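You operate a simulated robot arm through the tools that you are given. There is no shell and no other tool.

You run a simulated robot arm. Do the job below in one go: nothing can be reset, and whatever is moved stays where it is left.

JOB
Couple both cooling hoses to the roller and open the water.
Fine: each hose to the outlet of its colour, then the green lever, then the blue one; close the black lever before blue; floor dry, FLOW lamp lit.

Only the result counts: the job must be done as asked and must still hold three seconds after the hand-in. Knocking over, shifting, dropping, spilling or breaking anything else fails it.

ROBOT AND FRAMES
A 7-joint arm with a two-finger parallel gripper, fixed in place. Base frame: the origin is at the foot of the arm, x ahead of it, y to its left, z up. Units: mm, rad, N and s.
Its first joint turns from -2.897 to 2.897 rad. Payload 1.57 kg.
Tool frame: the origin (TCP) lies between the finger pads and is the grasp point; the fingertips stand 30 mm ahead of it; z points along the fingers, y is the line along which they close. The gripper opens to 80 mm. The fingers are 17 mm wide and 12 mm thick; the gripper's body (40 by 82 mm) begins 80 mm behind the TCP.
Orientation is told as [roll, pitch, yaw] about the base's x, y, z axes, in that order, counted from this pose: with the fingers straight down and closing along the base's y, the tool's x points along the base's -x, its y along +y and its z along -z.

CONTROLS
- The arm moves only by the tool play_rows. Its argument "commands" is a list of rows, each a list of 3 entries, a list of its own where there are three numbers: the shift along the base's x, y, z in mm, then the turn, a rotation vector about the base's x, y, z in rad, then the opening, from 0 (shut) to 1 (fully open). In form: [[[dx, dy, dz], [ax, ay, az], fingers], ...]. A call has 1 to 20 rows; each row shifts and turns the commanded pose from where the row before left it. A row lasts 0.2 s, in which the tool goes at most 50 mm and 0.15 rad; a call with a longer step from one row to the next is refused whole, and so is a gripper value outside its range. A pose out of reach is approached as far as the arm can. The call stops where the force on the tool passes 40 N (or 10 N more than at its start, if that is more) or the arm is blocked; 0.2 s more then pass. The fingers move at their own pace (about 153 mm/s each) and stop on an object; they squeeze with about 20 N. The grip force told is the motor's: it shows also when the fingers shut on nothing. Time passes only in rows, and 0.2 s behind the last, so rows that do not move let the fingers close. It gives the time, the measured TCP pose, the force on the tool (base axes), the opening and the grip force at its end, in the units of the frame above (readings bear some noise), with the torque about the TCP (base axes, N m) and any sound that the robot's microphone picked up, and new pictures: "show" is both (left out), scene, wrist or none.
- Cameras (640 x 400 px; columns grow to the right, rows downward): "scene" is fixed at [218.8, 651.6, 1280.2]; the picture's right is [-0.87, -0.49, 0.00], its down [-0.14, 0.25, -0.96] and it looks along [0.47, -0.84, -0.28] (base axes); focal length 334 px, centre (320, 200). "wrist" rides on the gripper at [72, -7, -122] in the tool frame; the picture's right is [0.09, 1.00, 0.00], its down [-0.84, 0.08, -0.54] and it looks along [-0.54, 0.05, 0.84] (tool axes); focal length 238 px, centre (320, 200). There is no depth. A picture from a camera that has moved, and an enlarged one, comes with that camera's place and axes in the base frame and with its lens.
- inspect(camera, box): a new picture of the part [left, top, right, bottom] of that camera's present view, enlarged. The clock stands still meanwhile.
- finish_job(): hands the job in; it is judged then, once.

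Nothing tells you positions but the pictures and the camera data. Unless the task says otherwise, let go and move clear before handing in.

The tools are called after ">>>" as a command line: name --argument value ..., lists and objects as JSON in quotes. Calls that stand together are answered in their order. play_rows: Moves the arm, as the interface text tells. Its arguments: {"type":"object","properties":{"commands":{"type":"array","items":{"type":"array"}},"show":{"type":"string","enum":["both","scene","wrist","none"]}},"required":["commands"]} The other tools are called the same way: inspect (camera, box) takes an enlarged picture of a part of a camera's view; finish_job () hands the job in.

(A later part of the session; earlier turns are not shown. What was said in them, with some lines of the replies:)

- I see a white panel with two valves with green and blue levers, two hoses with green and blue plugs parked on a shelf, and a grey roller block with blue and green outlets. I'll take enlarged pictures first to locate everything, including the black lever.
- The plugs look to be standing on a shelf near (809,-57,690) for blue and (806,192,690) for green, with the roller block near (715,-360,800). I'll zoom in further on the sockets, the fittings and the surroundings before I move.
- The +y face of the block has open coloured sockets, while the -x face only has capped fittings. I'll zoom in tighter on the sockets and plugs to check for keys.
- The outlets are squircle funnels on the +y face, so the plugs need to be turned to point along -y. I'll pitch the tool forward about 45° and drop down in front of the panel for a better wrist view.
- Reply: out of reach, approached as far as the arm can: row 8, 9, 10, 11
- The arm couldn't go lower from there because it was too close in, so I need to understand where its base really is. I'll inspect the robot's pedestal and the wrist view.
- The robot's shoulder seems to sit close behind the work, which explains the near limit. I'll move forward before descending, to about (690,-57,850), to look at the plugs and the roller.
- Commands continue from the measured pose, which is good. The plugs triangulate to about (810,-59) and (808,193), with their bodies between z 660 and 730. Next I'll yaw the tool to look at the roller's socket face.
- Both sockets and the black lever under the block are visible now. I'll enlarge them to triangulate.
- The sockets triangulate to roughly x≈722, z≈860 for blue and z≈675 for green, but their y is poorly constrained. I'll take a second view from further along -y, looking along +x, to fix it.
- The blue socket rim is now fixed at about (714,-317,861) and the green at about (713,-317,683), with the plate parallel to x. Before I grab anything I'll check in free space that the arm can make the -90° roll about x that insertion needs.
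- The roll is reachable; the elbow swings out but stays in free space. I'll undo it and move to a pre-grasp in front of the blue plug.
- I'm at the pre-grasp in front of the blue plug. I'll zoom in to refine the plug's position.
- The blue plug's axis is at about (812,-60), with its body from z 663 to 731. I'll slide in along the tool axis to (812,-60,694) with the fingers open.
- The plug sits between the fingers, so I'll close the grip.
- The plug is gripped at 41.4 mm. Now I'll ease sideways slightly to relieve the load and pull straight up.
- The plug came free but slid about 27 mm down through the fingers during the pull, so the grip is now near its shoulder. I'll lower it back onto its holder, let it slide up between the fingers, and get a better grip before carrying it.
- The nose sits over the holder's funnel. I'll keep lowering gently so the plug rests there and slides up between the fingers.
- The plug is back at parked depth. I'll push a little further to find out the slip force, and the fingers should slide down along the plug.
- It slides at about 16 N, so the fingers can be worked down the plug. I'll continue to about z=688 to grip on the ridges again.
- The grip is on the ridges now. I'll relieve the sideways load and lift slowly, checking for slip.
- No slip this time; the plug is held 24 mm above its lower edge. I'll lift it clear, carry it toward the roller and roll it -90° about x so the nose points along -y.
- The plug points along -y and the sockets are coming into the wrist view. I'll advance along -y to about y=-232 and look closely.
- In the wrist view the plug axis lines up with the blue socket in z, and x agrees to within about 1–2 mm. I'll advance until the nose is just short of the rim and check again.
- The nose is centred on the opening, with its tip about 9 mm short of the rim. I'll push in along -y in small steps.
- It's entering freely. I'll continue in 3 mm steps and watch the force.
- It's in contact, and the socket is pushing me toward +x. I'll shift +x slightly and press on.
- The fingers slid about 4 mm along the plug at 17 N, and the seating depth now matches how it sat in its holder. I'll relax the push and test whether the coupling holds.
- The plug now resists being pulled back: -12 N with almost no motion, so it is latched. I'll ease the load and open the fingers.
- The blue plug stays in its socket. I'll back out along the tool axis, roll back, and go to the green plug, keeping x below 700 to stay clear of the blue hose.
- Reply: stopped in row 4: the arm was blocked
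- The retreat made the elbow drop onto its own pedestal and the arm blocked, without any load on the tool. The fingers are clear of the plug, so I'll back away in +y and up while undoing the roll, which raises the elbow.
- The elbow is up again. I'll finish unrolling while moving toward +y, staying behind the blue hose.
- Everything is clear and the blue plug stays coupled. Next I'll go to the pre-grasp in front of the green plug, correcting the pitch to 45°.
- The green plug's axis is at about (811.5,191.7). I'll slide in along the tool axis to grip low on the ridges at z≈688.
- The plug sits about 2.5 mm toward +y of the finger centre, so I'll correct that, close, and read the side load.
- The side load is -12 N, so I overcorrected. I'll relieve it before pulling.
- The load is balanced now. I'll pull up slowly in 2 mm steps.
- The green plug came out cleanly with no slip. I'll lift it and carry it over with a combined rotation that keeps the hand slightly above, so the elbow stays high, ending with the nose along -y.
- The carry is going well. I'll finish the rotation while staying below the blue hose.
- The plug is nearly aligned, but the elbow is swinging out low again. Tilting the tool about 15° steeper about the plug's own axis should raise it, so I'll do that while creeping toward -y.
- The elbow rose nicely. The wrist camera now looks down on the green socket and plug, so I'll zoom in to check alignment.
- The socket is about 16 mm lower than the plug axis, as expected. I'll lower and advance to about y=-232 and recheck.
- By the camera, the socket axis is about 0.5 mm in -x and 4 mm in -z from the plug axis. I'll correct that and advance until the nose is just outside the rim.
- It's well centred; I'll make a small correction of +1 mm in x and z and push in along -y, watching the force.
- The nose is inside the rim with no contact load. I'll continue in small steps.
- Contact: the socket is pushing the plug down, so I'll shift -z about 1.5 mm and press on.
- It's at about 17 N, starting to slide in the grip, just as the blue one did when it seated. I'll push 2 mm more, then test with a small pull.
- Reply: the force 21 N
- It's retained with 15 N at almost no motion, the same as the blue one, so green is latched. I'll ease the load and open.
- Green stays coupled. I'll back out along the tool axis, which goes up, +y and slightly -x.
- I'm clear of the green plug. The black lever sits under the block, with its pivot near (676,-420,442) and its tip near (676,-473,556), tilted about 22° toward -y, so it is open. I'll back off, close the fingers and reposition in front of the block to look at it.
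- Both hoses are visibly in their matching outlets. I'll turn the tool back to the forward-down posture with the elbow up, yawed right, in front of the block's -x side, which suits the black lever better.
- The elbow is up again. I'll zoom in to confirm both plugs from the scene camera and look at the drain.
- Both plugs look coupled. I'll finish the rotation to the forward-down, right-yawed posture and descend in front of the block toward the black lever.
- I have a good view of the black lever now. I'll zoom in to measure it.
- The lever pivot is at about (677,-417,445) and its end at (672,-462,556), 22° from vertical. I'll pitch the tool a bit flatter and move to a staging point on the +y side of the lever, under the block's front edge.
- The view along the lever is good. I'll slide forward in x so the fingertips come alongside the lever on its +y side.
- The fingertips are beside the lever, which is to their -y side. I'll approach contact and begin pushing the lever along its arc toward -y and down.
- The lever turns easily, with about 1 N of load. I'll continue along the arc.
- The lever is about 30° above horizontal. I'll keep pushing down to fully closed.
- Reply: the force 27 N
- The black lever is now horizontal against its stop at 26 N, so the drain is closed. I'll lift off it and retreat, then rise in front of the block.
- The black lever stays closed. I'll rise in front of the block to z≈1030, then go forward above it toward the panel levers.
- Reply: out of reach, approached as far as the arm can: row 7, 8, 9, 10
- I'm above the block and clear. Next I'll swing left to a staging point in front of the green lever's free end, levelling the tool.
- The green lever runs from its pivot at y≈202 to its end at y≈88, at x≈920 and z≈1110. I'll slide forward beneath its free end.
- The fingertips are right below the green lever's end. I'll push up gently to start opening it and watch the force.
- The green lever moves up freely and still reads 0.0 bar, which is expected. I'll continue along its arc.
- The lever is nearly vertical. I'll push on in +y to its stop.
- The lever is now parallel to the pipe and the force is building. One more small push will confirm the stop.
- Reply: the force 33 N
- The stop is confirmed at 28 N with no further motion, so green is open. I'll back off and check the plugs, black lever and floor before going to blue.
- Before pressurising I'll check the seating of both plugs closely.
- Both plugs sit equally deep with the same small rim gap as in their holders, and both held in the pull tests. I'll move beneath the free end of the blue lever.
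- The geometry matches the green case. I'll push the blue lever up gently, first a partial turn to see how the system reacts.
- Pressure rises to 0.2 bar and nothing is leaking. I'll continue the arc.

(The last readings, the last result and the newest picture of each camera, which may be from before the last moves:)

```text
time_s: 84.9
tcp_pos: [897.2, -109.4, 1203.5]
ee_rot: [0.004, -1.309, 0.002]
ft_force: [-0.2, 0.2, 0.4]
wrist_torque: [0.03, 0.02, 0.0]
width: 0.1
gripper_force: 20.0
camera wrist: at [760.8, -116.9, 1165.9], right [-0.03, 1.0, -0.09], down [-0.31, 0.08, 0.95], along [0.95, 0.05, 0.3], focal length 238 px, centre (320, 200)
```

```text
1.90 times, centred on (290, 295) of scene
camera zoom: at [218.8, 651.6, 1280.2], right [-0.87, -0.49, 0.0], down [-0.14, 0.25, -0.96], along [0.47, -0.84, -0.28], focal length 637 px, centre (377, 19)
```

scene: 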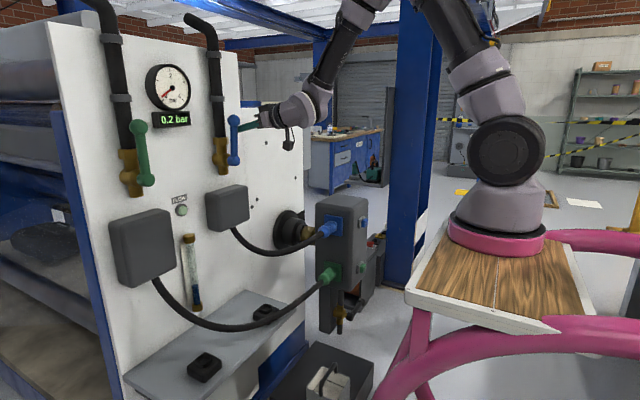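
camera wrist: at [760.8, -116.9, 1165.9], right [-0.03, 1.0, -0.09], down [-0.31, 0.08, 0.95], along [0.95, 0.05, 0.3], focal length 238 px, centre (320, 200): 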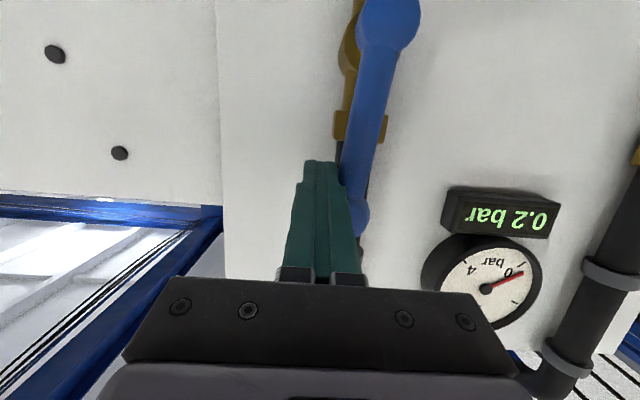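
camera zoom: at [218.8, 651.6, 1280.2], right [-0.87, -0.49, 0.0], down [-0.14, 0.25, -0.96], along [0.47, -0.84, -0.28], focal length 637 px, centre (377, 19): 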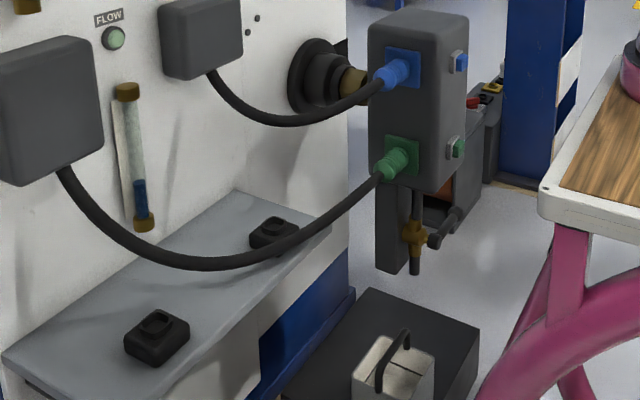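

The sight glass is filling. I'll push the blue lever to its stop and let the level rise.

>>> play_rows --commands '[[[0, 6, 1], [0, 0, 0], 0], [[0, 4, 0], [0, 0, 0], 0], [[-1, 3, 0], [0, 0, 0], 0], [[-1, 2, 0], [0, 0, 0], 0]]' --show "both"

>>> inspect --camera "scene" --box '[130, 60, 330, 330]'

```text
time_s: 85.9
tcp_pos: [895.3, -100.8, 1204.4]
ee_rot: [0.004, -1.311, -0.007]
ft_force: [19.0, -20.4, 4.9]
wrist_torque: [-0.1, -0.18, -0.62]
width: 0.0
gripper_force: 20.3
camera wrist: at [759.8, -106.3, 1167.3], right [-0.02, 1.0, -0.09], down [-0.31, 0.08, 0.95], along [0.95, 0.05, 0.31], focal length 238 px, centre (320, 200)
```

scene: 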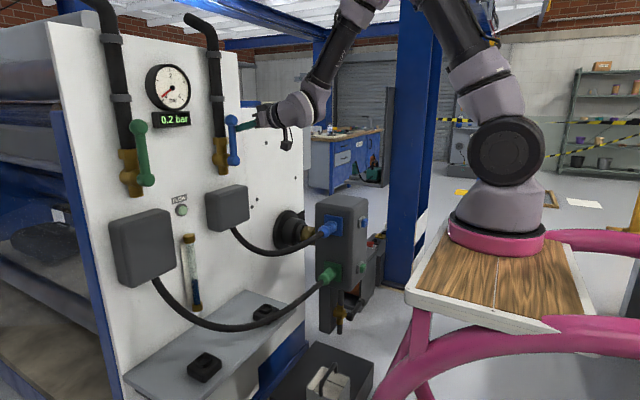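
wrist: 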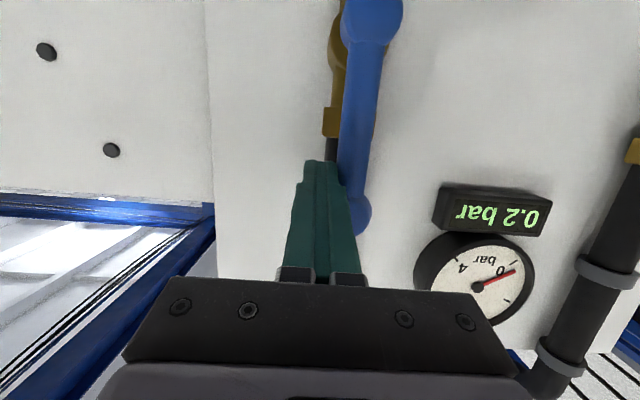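

```text
1.48 times, centred on (230, 195) of scene
camera zoom: at [218.8, 651.6, 1280.2], right [-0.87, -0.49, 0.0], down [-0.14, 0.25, -0.96], along [0.47, -0.84, -0.28], focal length 495 px, centre (453, 207)
```

zoom: 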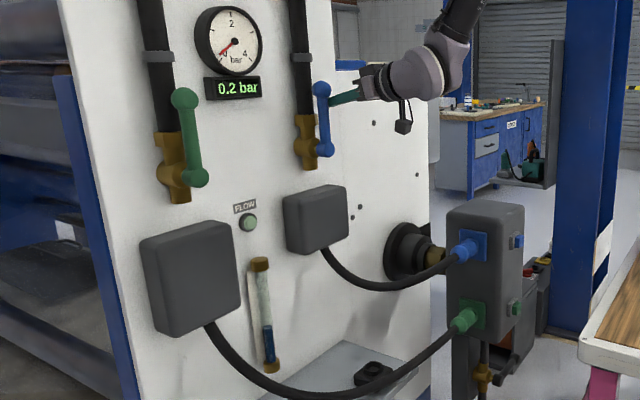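

The blue lever is at its stop. I'll back away from the levers to a clear spot and watch the filling.

>>> play_rows --commands '[[[0, -5, 0], [0, 0, 0], 0], [[-2, -8, 0], [0, 0, 0], 0], [[-30, -5, 0], [0, 0, 0], 0], [[-40, 0, 0], [0, 0, 0], 0], [[-30, -20, 0], [0, 0, 0], 0], [[0, -40, 0], [0, 0, 0], 0], [[0, 0, 0], [0, 0, 0], 0], [[0, 0, 0], [0, 0, 0], 0], [[0, 0, 0], [0, 0, 0], 0], [[0, 0, 0], [0, 0, 0], 0]]' --show "both"

>>> inspect --camera "scene" --box '[110, 60, 310, 330]'

>>> inspect --camera "scene" --box '[160, 190, 220, 320]'

```text
time_s: 88.1
tcp_pos: [793.5, -171.1, 1206.7]
ee_rot: [0.001, -1.309, 0.002]
ft_force: [0.4, -0.8, 0.2]
wrist_torque: [-0.04, -0.01, 0.0]
width: 0.0
gripper_force: 19.9
camera wrist: at [655.9, -178.5, 1168.6], right [-0.03, 1.0, -0.09], down [-0.31, 0.08, 0.95], along [0.95, 0.05, 0.3], focal length 238 px, centre (320, 200)
```

scene: 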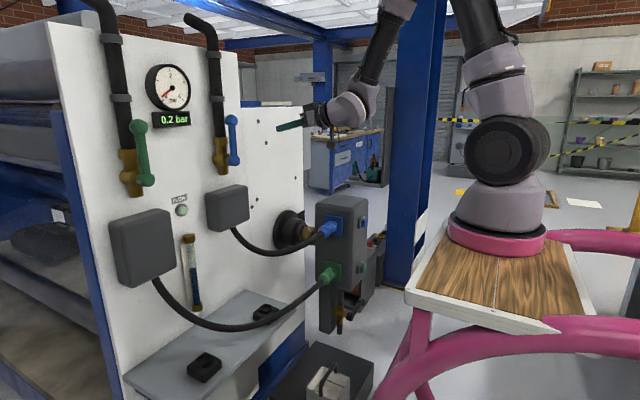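
wrist: 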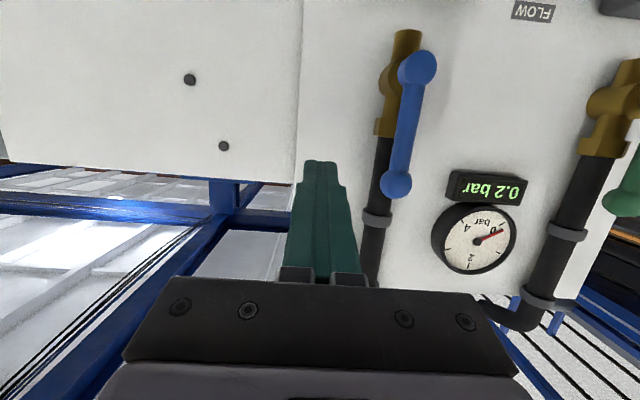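

```text
1.48 times, centred on (210, 195) of scene
camera zoom: at [218.8, 651.6, 1280.2], right [-0.87, -0.49, 0.0], down [-0.14, 0.25, -0.96], along [0.47, -0.84, -0.28], focal length 495 px, centre (483, 207)
```

zoom: 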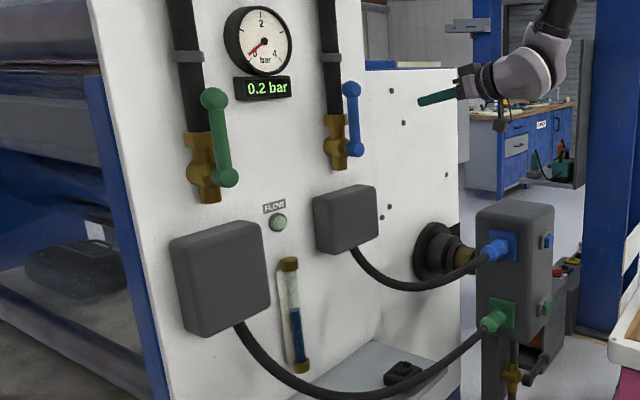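

```text
3.08 times, centred on (190, 255) of scene
camera zoom: at [218.8, 651.6, 1280.2], right [-0.87, -0.49, 0.0], down [-0.14, 0.25, -0.96], along [0.47, -0.84, -0.28], focal length 1029 px, centre (720, 31)
```

zoom: 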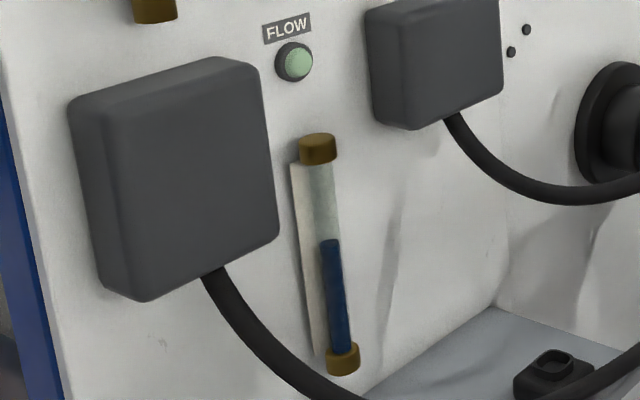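

The sight glass is just over half full and rising. I'll wait a few seconds.

>>> play_rows --commands '[[[0, 0, 0], [0, 0, 0], 0], [[0, 0, 0], [0, 0, 0], 0], [[0, 0, 0], [0, 0, 0], 0], [[0, 0, 0], [0, 0, 0], 0], [[0, 0, 0], [0, 0, 0], 0], [[0, 0, 0], [0, 0, 0], 0], [[0, 0, 0], [0, 0, 0], 0], [[0, 0, 0], [0, 0, 0], 0], [[0, 0, 0], [0, 0, 0], 0], [[0, 0, 0], [0, 0, 0], 0], [[0, 0, 0], [0, 0, 0], 0], [[0, 0, 0], [0, 0, 0], 0], [[0, 0, 0], [0, 0, 0], 0], [[0, 0, 0], [0, 0, 0], 0], [[0, 0, 0], [0, 0, 0], 0]]' --show "scene"

>>> inspect --camera "scene" --box '[130, 60, 250, 330]'

>>> inspect --camera "scene" --box '[280, 190, 430, 400]'

```text
time_s: 91.3
tcp_pos: [792.3, -170.5, 1206.1]
ee_rot: [0.001, -1.308, 0.001]
ft_force: [-0.5, -0.1, -0.2]
wrist_torque: [0.02, 0.02, -0.02]
width: 0.0
gripper_force: 19.9
```

scene: 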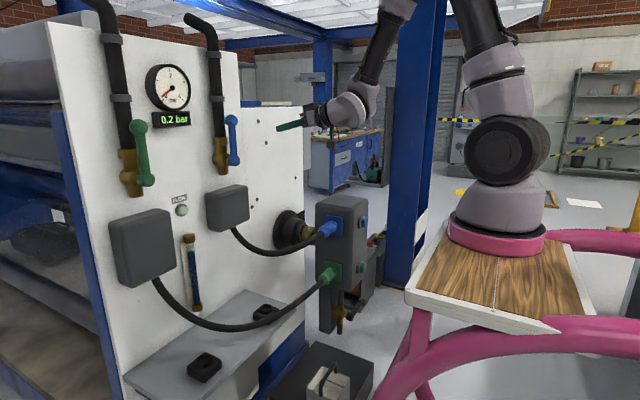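

```text
1.48 times, centred on (190, 195) of scene
camera zoom: at [218.8, 651.6, 1280.2], right [-0.87, -0.49, 0.0], down [-0.14, 0.25, -0.96], along [0.47, -0.84, -0.28], focal length 495 px, centre (513, 207)
```

zoom: 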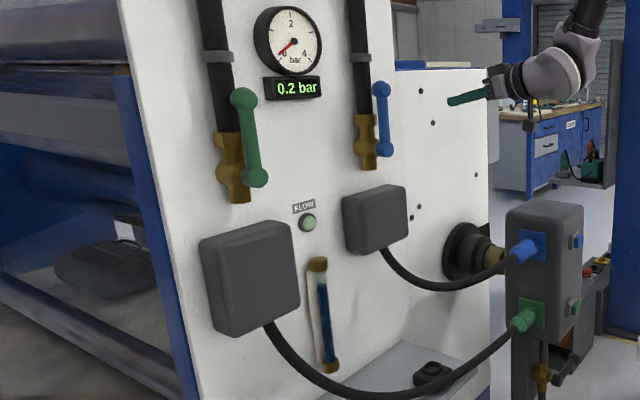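

```text
1.90 times, centred on (355, 295) of scene
camera zoom: at [218.8, 651.6, 1280.2], right [-0.87, -0.49, 0.0], down [-0.14, 0.25, -0.96], along [0.47, -0.84, -0.28], focal length 637 px, centre (253, 19)
```

zoom: 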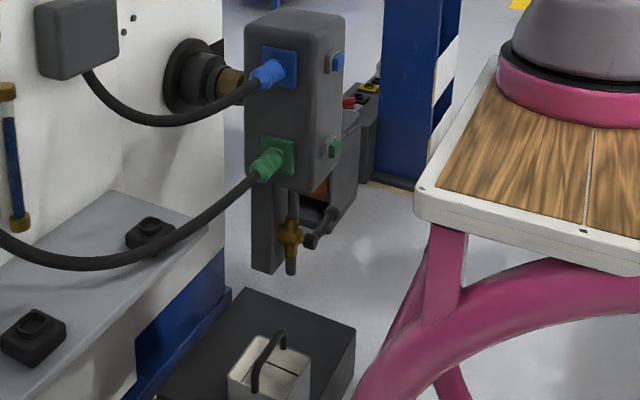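

The glass is around 80–85% full, the floor is dry, and both couplings hold. I'll wait some more for the lamp.

>>> play_rows --commands '[[[0, 0, 0], [0, 0, 0], 0], [[0, 0, 0], [0, 0, 0], 0], [[0, 0, 0], [0, 0, 0], 0], [[0, 0, 0], [0, 0, 0], 0], [[0, 0, 0], [0, 0, 0], 0], [[0, 0, 0], [0, 0, 0], 0], [[0, 0, 0], [0, 0, 0], 0], [[0, 0, 0], [0, 0, 0], 0], [[0, 0, 0], [0, 0, 0], 0], [[0, 0, 0], [0, 0, 0], 0], [[0, 0, 0], [0, 0, 0], 0], [[0, 0, 0], [0, 0, 0], 0], [[0, 0, 0], [0, 0, 0], 0], [[0, 0, 0], [0, 0, 0], 0], [[0, 0, 0], [0, 0, 0], 0], [[0, 0, 0], [0, 0, 0], 0], [[0, 0, 0], [0, 0, 0], 0], [[0, 0, 0], [0, 0, 0], 0]]' --show "scene"

>>> inspect --camera "scene" --box '[130, 60, 250, 330]'

>>> inspect --camera "scene" --box '[160, 185, 210, 225]'

```text
time_s: 95.1
tcp_pos: [791.9, -170.6, 1205.2]
ee_rot: [0.003, -1.309, 0.001]
ft_force: [-0.3, -0.3, 1.3]
wrist_torque: [0.0, 0.0, 0.0]
width: 0.0
gripper_force: 20.3
```

scene: 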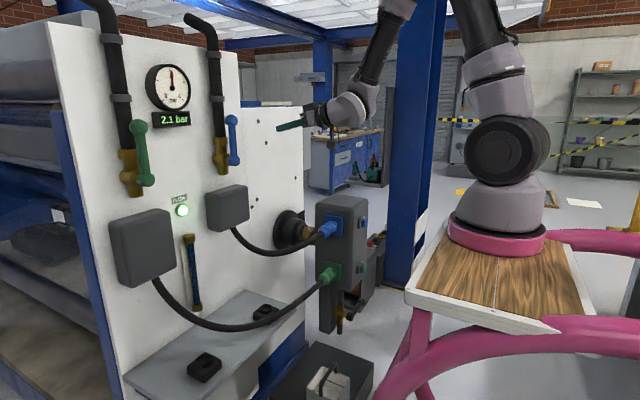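

```text
1.48 times, centred on (190, 195) of scene
camera zoom: at [218.8, 651.6, 1280.2], right [-0.87, -0.49, 0.0], down [-0.14, 0.25, -0.96], along [0.47, -0.84, -0.28], focal length 495 px, centre (513, 207)
```

zoom: 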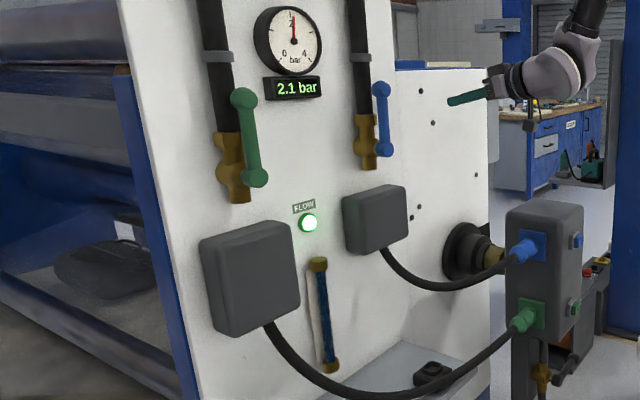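

```text
10.00 times, centred on (185, 205) of scene
camera zoom: at [218.8, 651.6, 1280.2], right [-0.87, -0.49, 0.0], down [-0.14, 0.25, -0.96], along [0.47, -0.84, -0.28], focal length 3344 px, centre (1670, 150)
```

zoom: 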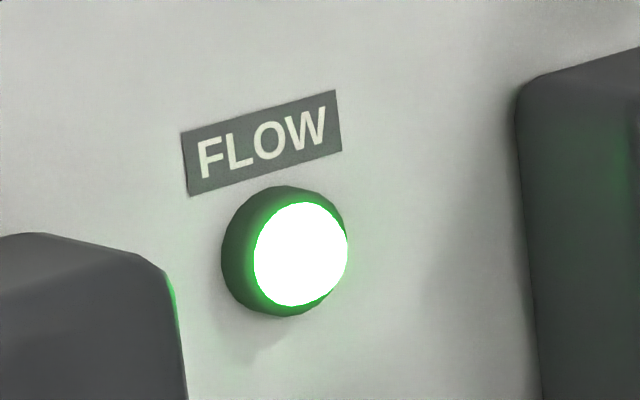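

The FLOW lamp is lit at 2.1 bar. I'll back the arm further off, wait about 4 s, and check that nothing changes or leaks.

>>> play_rows --commands '[[[-15, -10, 0], [0, 0, 0], 0], [[0, 0, 0], [0, 0, 0], 0], [[0, 0, 0], [0, 0, 0], 0], [[0, 0, 0], [0, 0, 0], 0], [[0, 0, 0], [0, 0, 0], 0], [[0, 0, 0], [0, 0, 0], 0], [[0, 0, 0], [0, 0, 0], 0], [[0, 0, 0], [0, 0, 0], 0], [[0, 0, 0], [0, 0, 0], 0], [[0, 0, 0], [0, 0, 0], 0], [[0, 0, 0], [0, 0, 0], 0], [[0, 0, 0], [0, 0, 0], 0], [[0, 0, 0], [0, 0, 0], 0], [[0, 0, 0], [0, 0, 0], 0], [[0, 0, 0], [0, 0, 0], 0], [[0, 0, 0], [0, 0, 0], 0], [[0, 0, 0], [0, 0, 0], 0], [[0, 0, 0], [0, 0, 0], 0], [[0, 0, 0], [0, 0, 0], 0], [[0, 0, 0], [0, 0, 0], 0]]' --show "scene"

>>> inspect --camera "scene" --box '[280, 190, 430, 400]'

>>> inspect --camera "scene" --box '[100, 60, 280, 240]'

```text
time_s: 99.3
tcp_pos: [777.0, -181.7, 1205.6]
ee_rot: [0.001, -1.31, 0.001]
ft_force: [-0.8, 0.0, 0.2]
wrist_torque: [-0.01, 0.03, 0.01]
width: 0.1
gripper_force: 19.8
```

scene: 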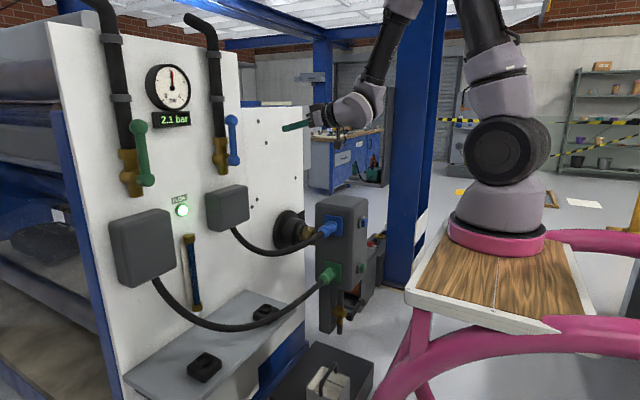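

```text
1.90 times, centred on (355, 295) of scene
camera zoom: at [218.8, 651.6, 1280.2], right [-0.87, -0.49, 0.0], down [-0.14, 0.25, -0.96], along [0.47, -0.84, -0.28], focal length 637 px, centre (253, 19)
```

zoom: 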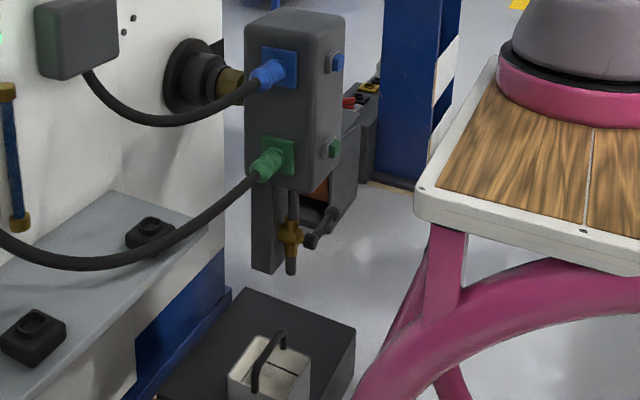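

```text
2.22 times, centred on (190, 150) of scene
camera zoom: at [218.8, 651.6, 1280.2], right [-0.87, -0.49, 0.0], down [-0.14, 0.25, -0.96], along [0.47, -0.84, -0.28], focal length 743 px, centre (609, 311)
```

zoom: 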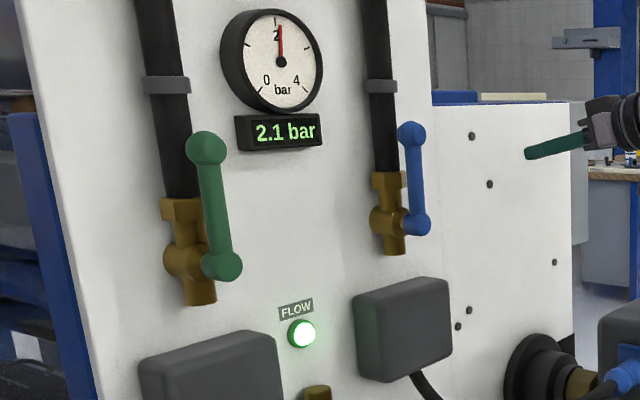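

The system is steady at 2.1 bar with the FLOW lamp lit. Both hoses hold in their own outlets, the black lever is closed, green and blue are open, the floor is dry, and the arm is clear. I'm handing in the job.

>>> finish_job

```text
The job is handed in.
```

Both cooling hoses are coupled to the outlets of their colour and the water is on. Pressure is steady at 2.1 bar and the FLOW lamp is lit. I have handed the job in, but I haven't seen the verdict.

- **Order:** I coupled blue, then green, and closed the black lever. Then I opened the green lever and finally the blue one.
- **Couplings:** each plug resisted a light pull of 12–15 N once seated. Both stayed in place at full pressure for at least four seconds.
- **Floor:** no water was visible on the floor in the last pictures.
- **Blue plug slip:** it slid about 27 mm through the fingers when I first pulled it from its holder. I set it back, regripped it and pulled it out cleanly.
- **Arm blocked once:** backing away from the blue socket, the arm stopped on something with no force on the tool, probably its own stand. Nothing in the later pictures looked moved.

The arm is holding nothing and stands clear of the levers and hoses.
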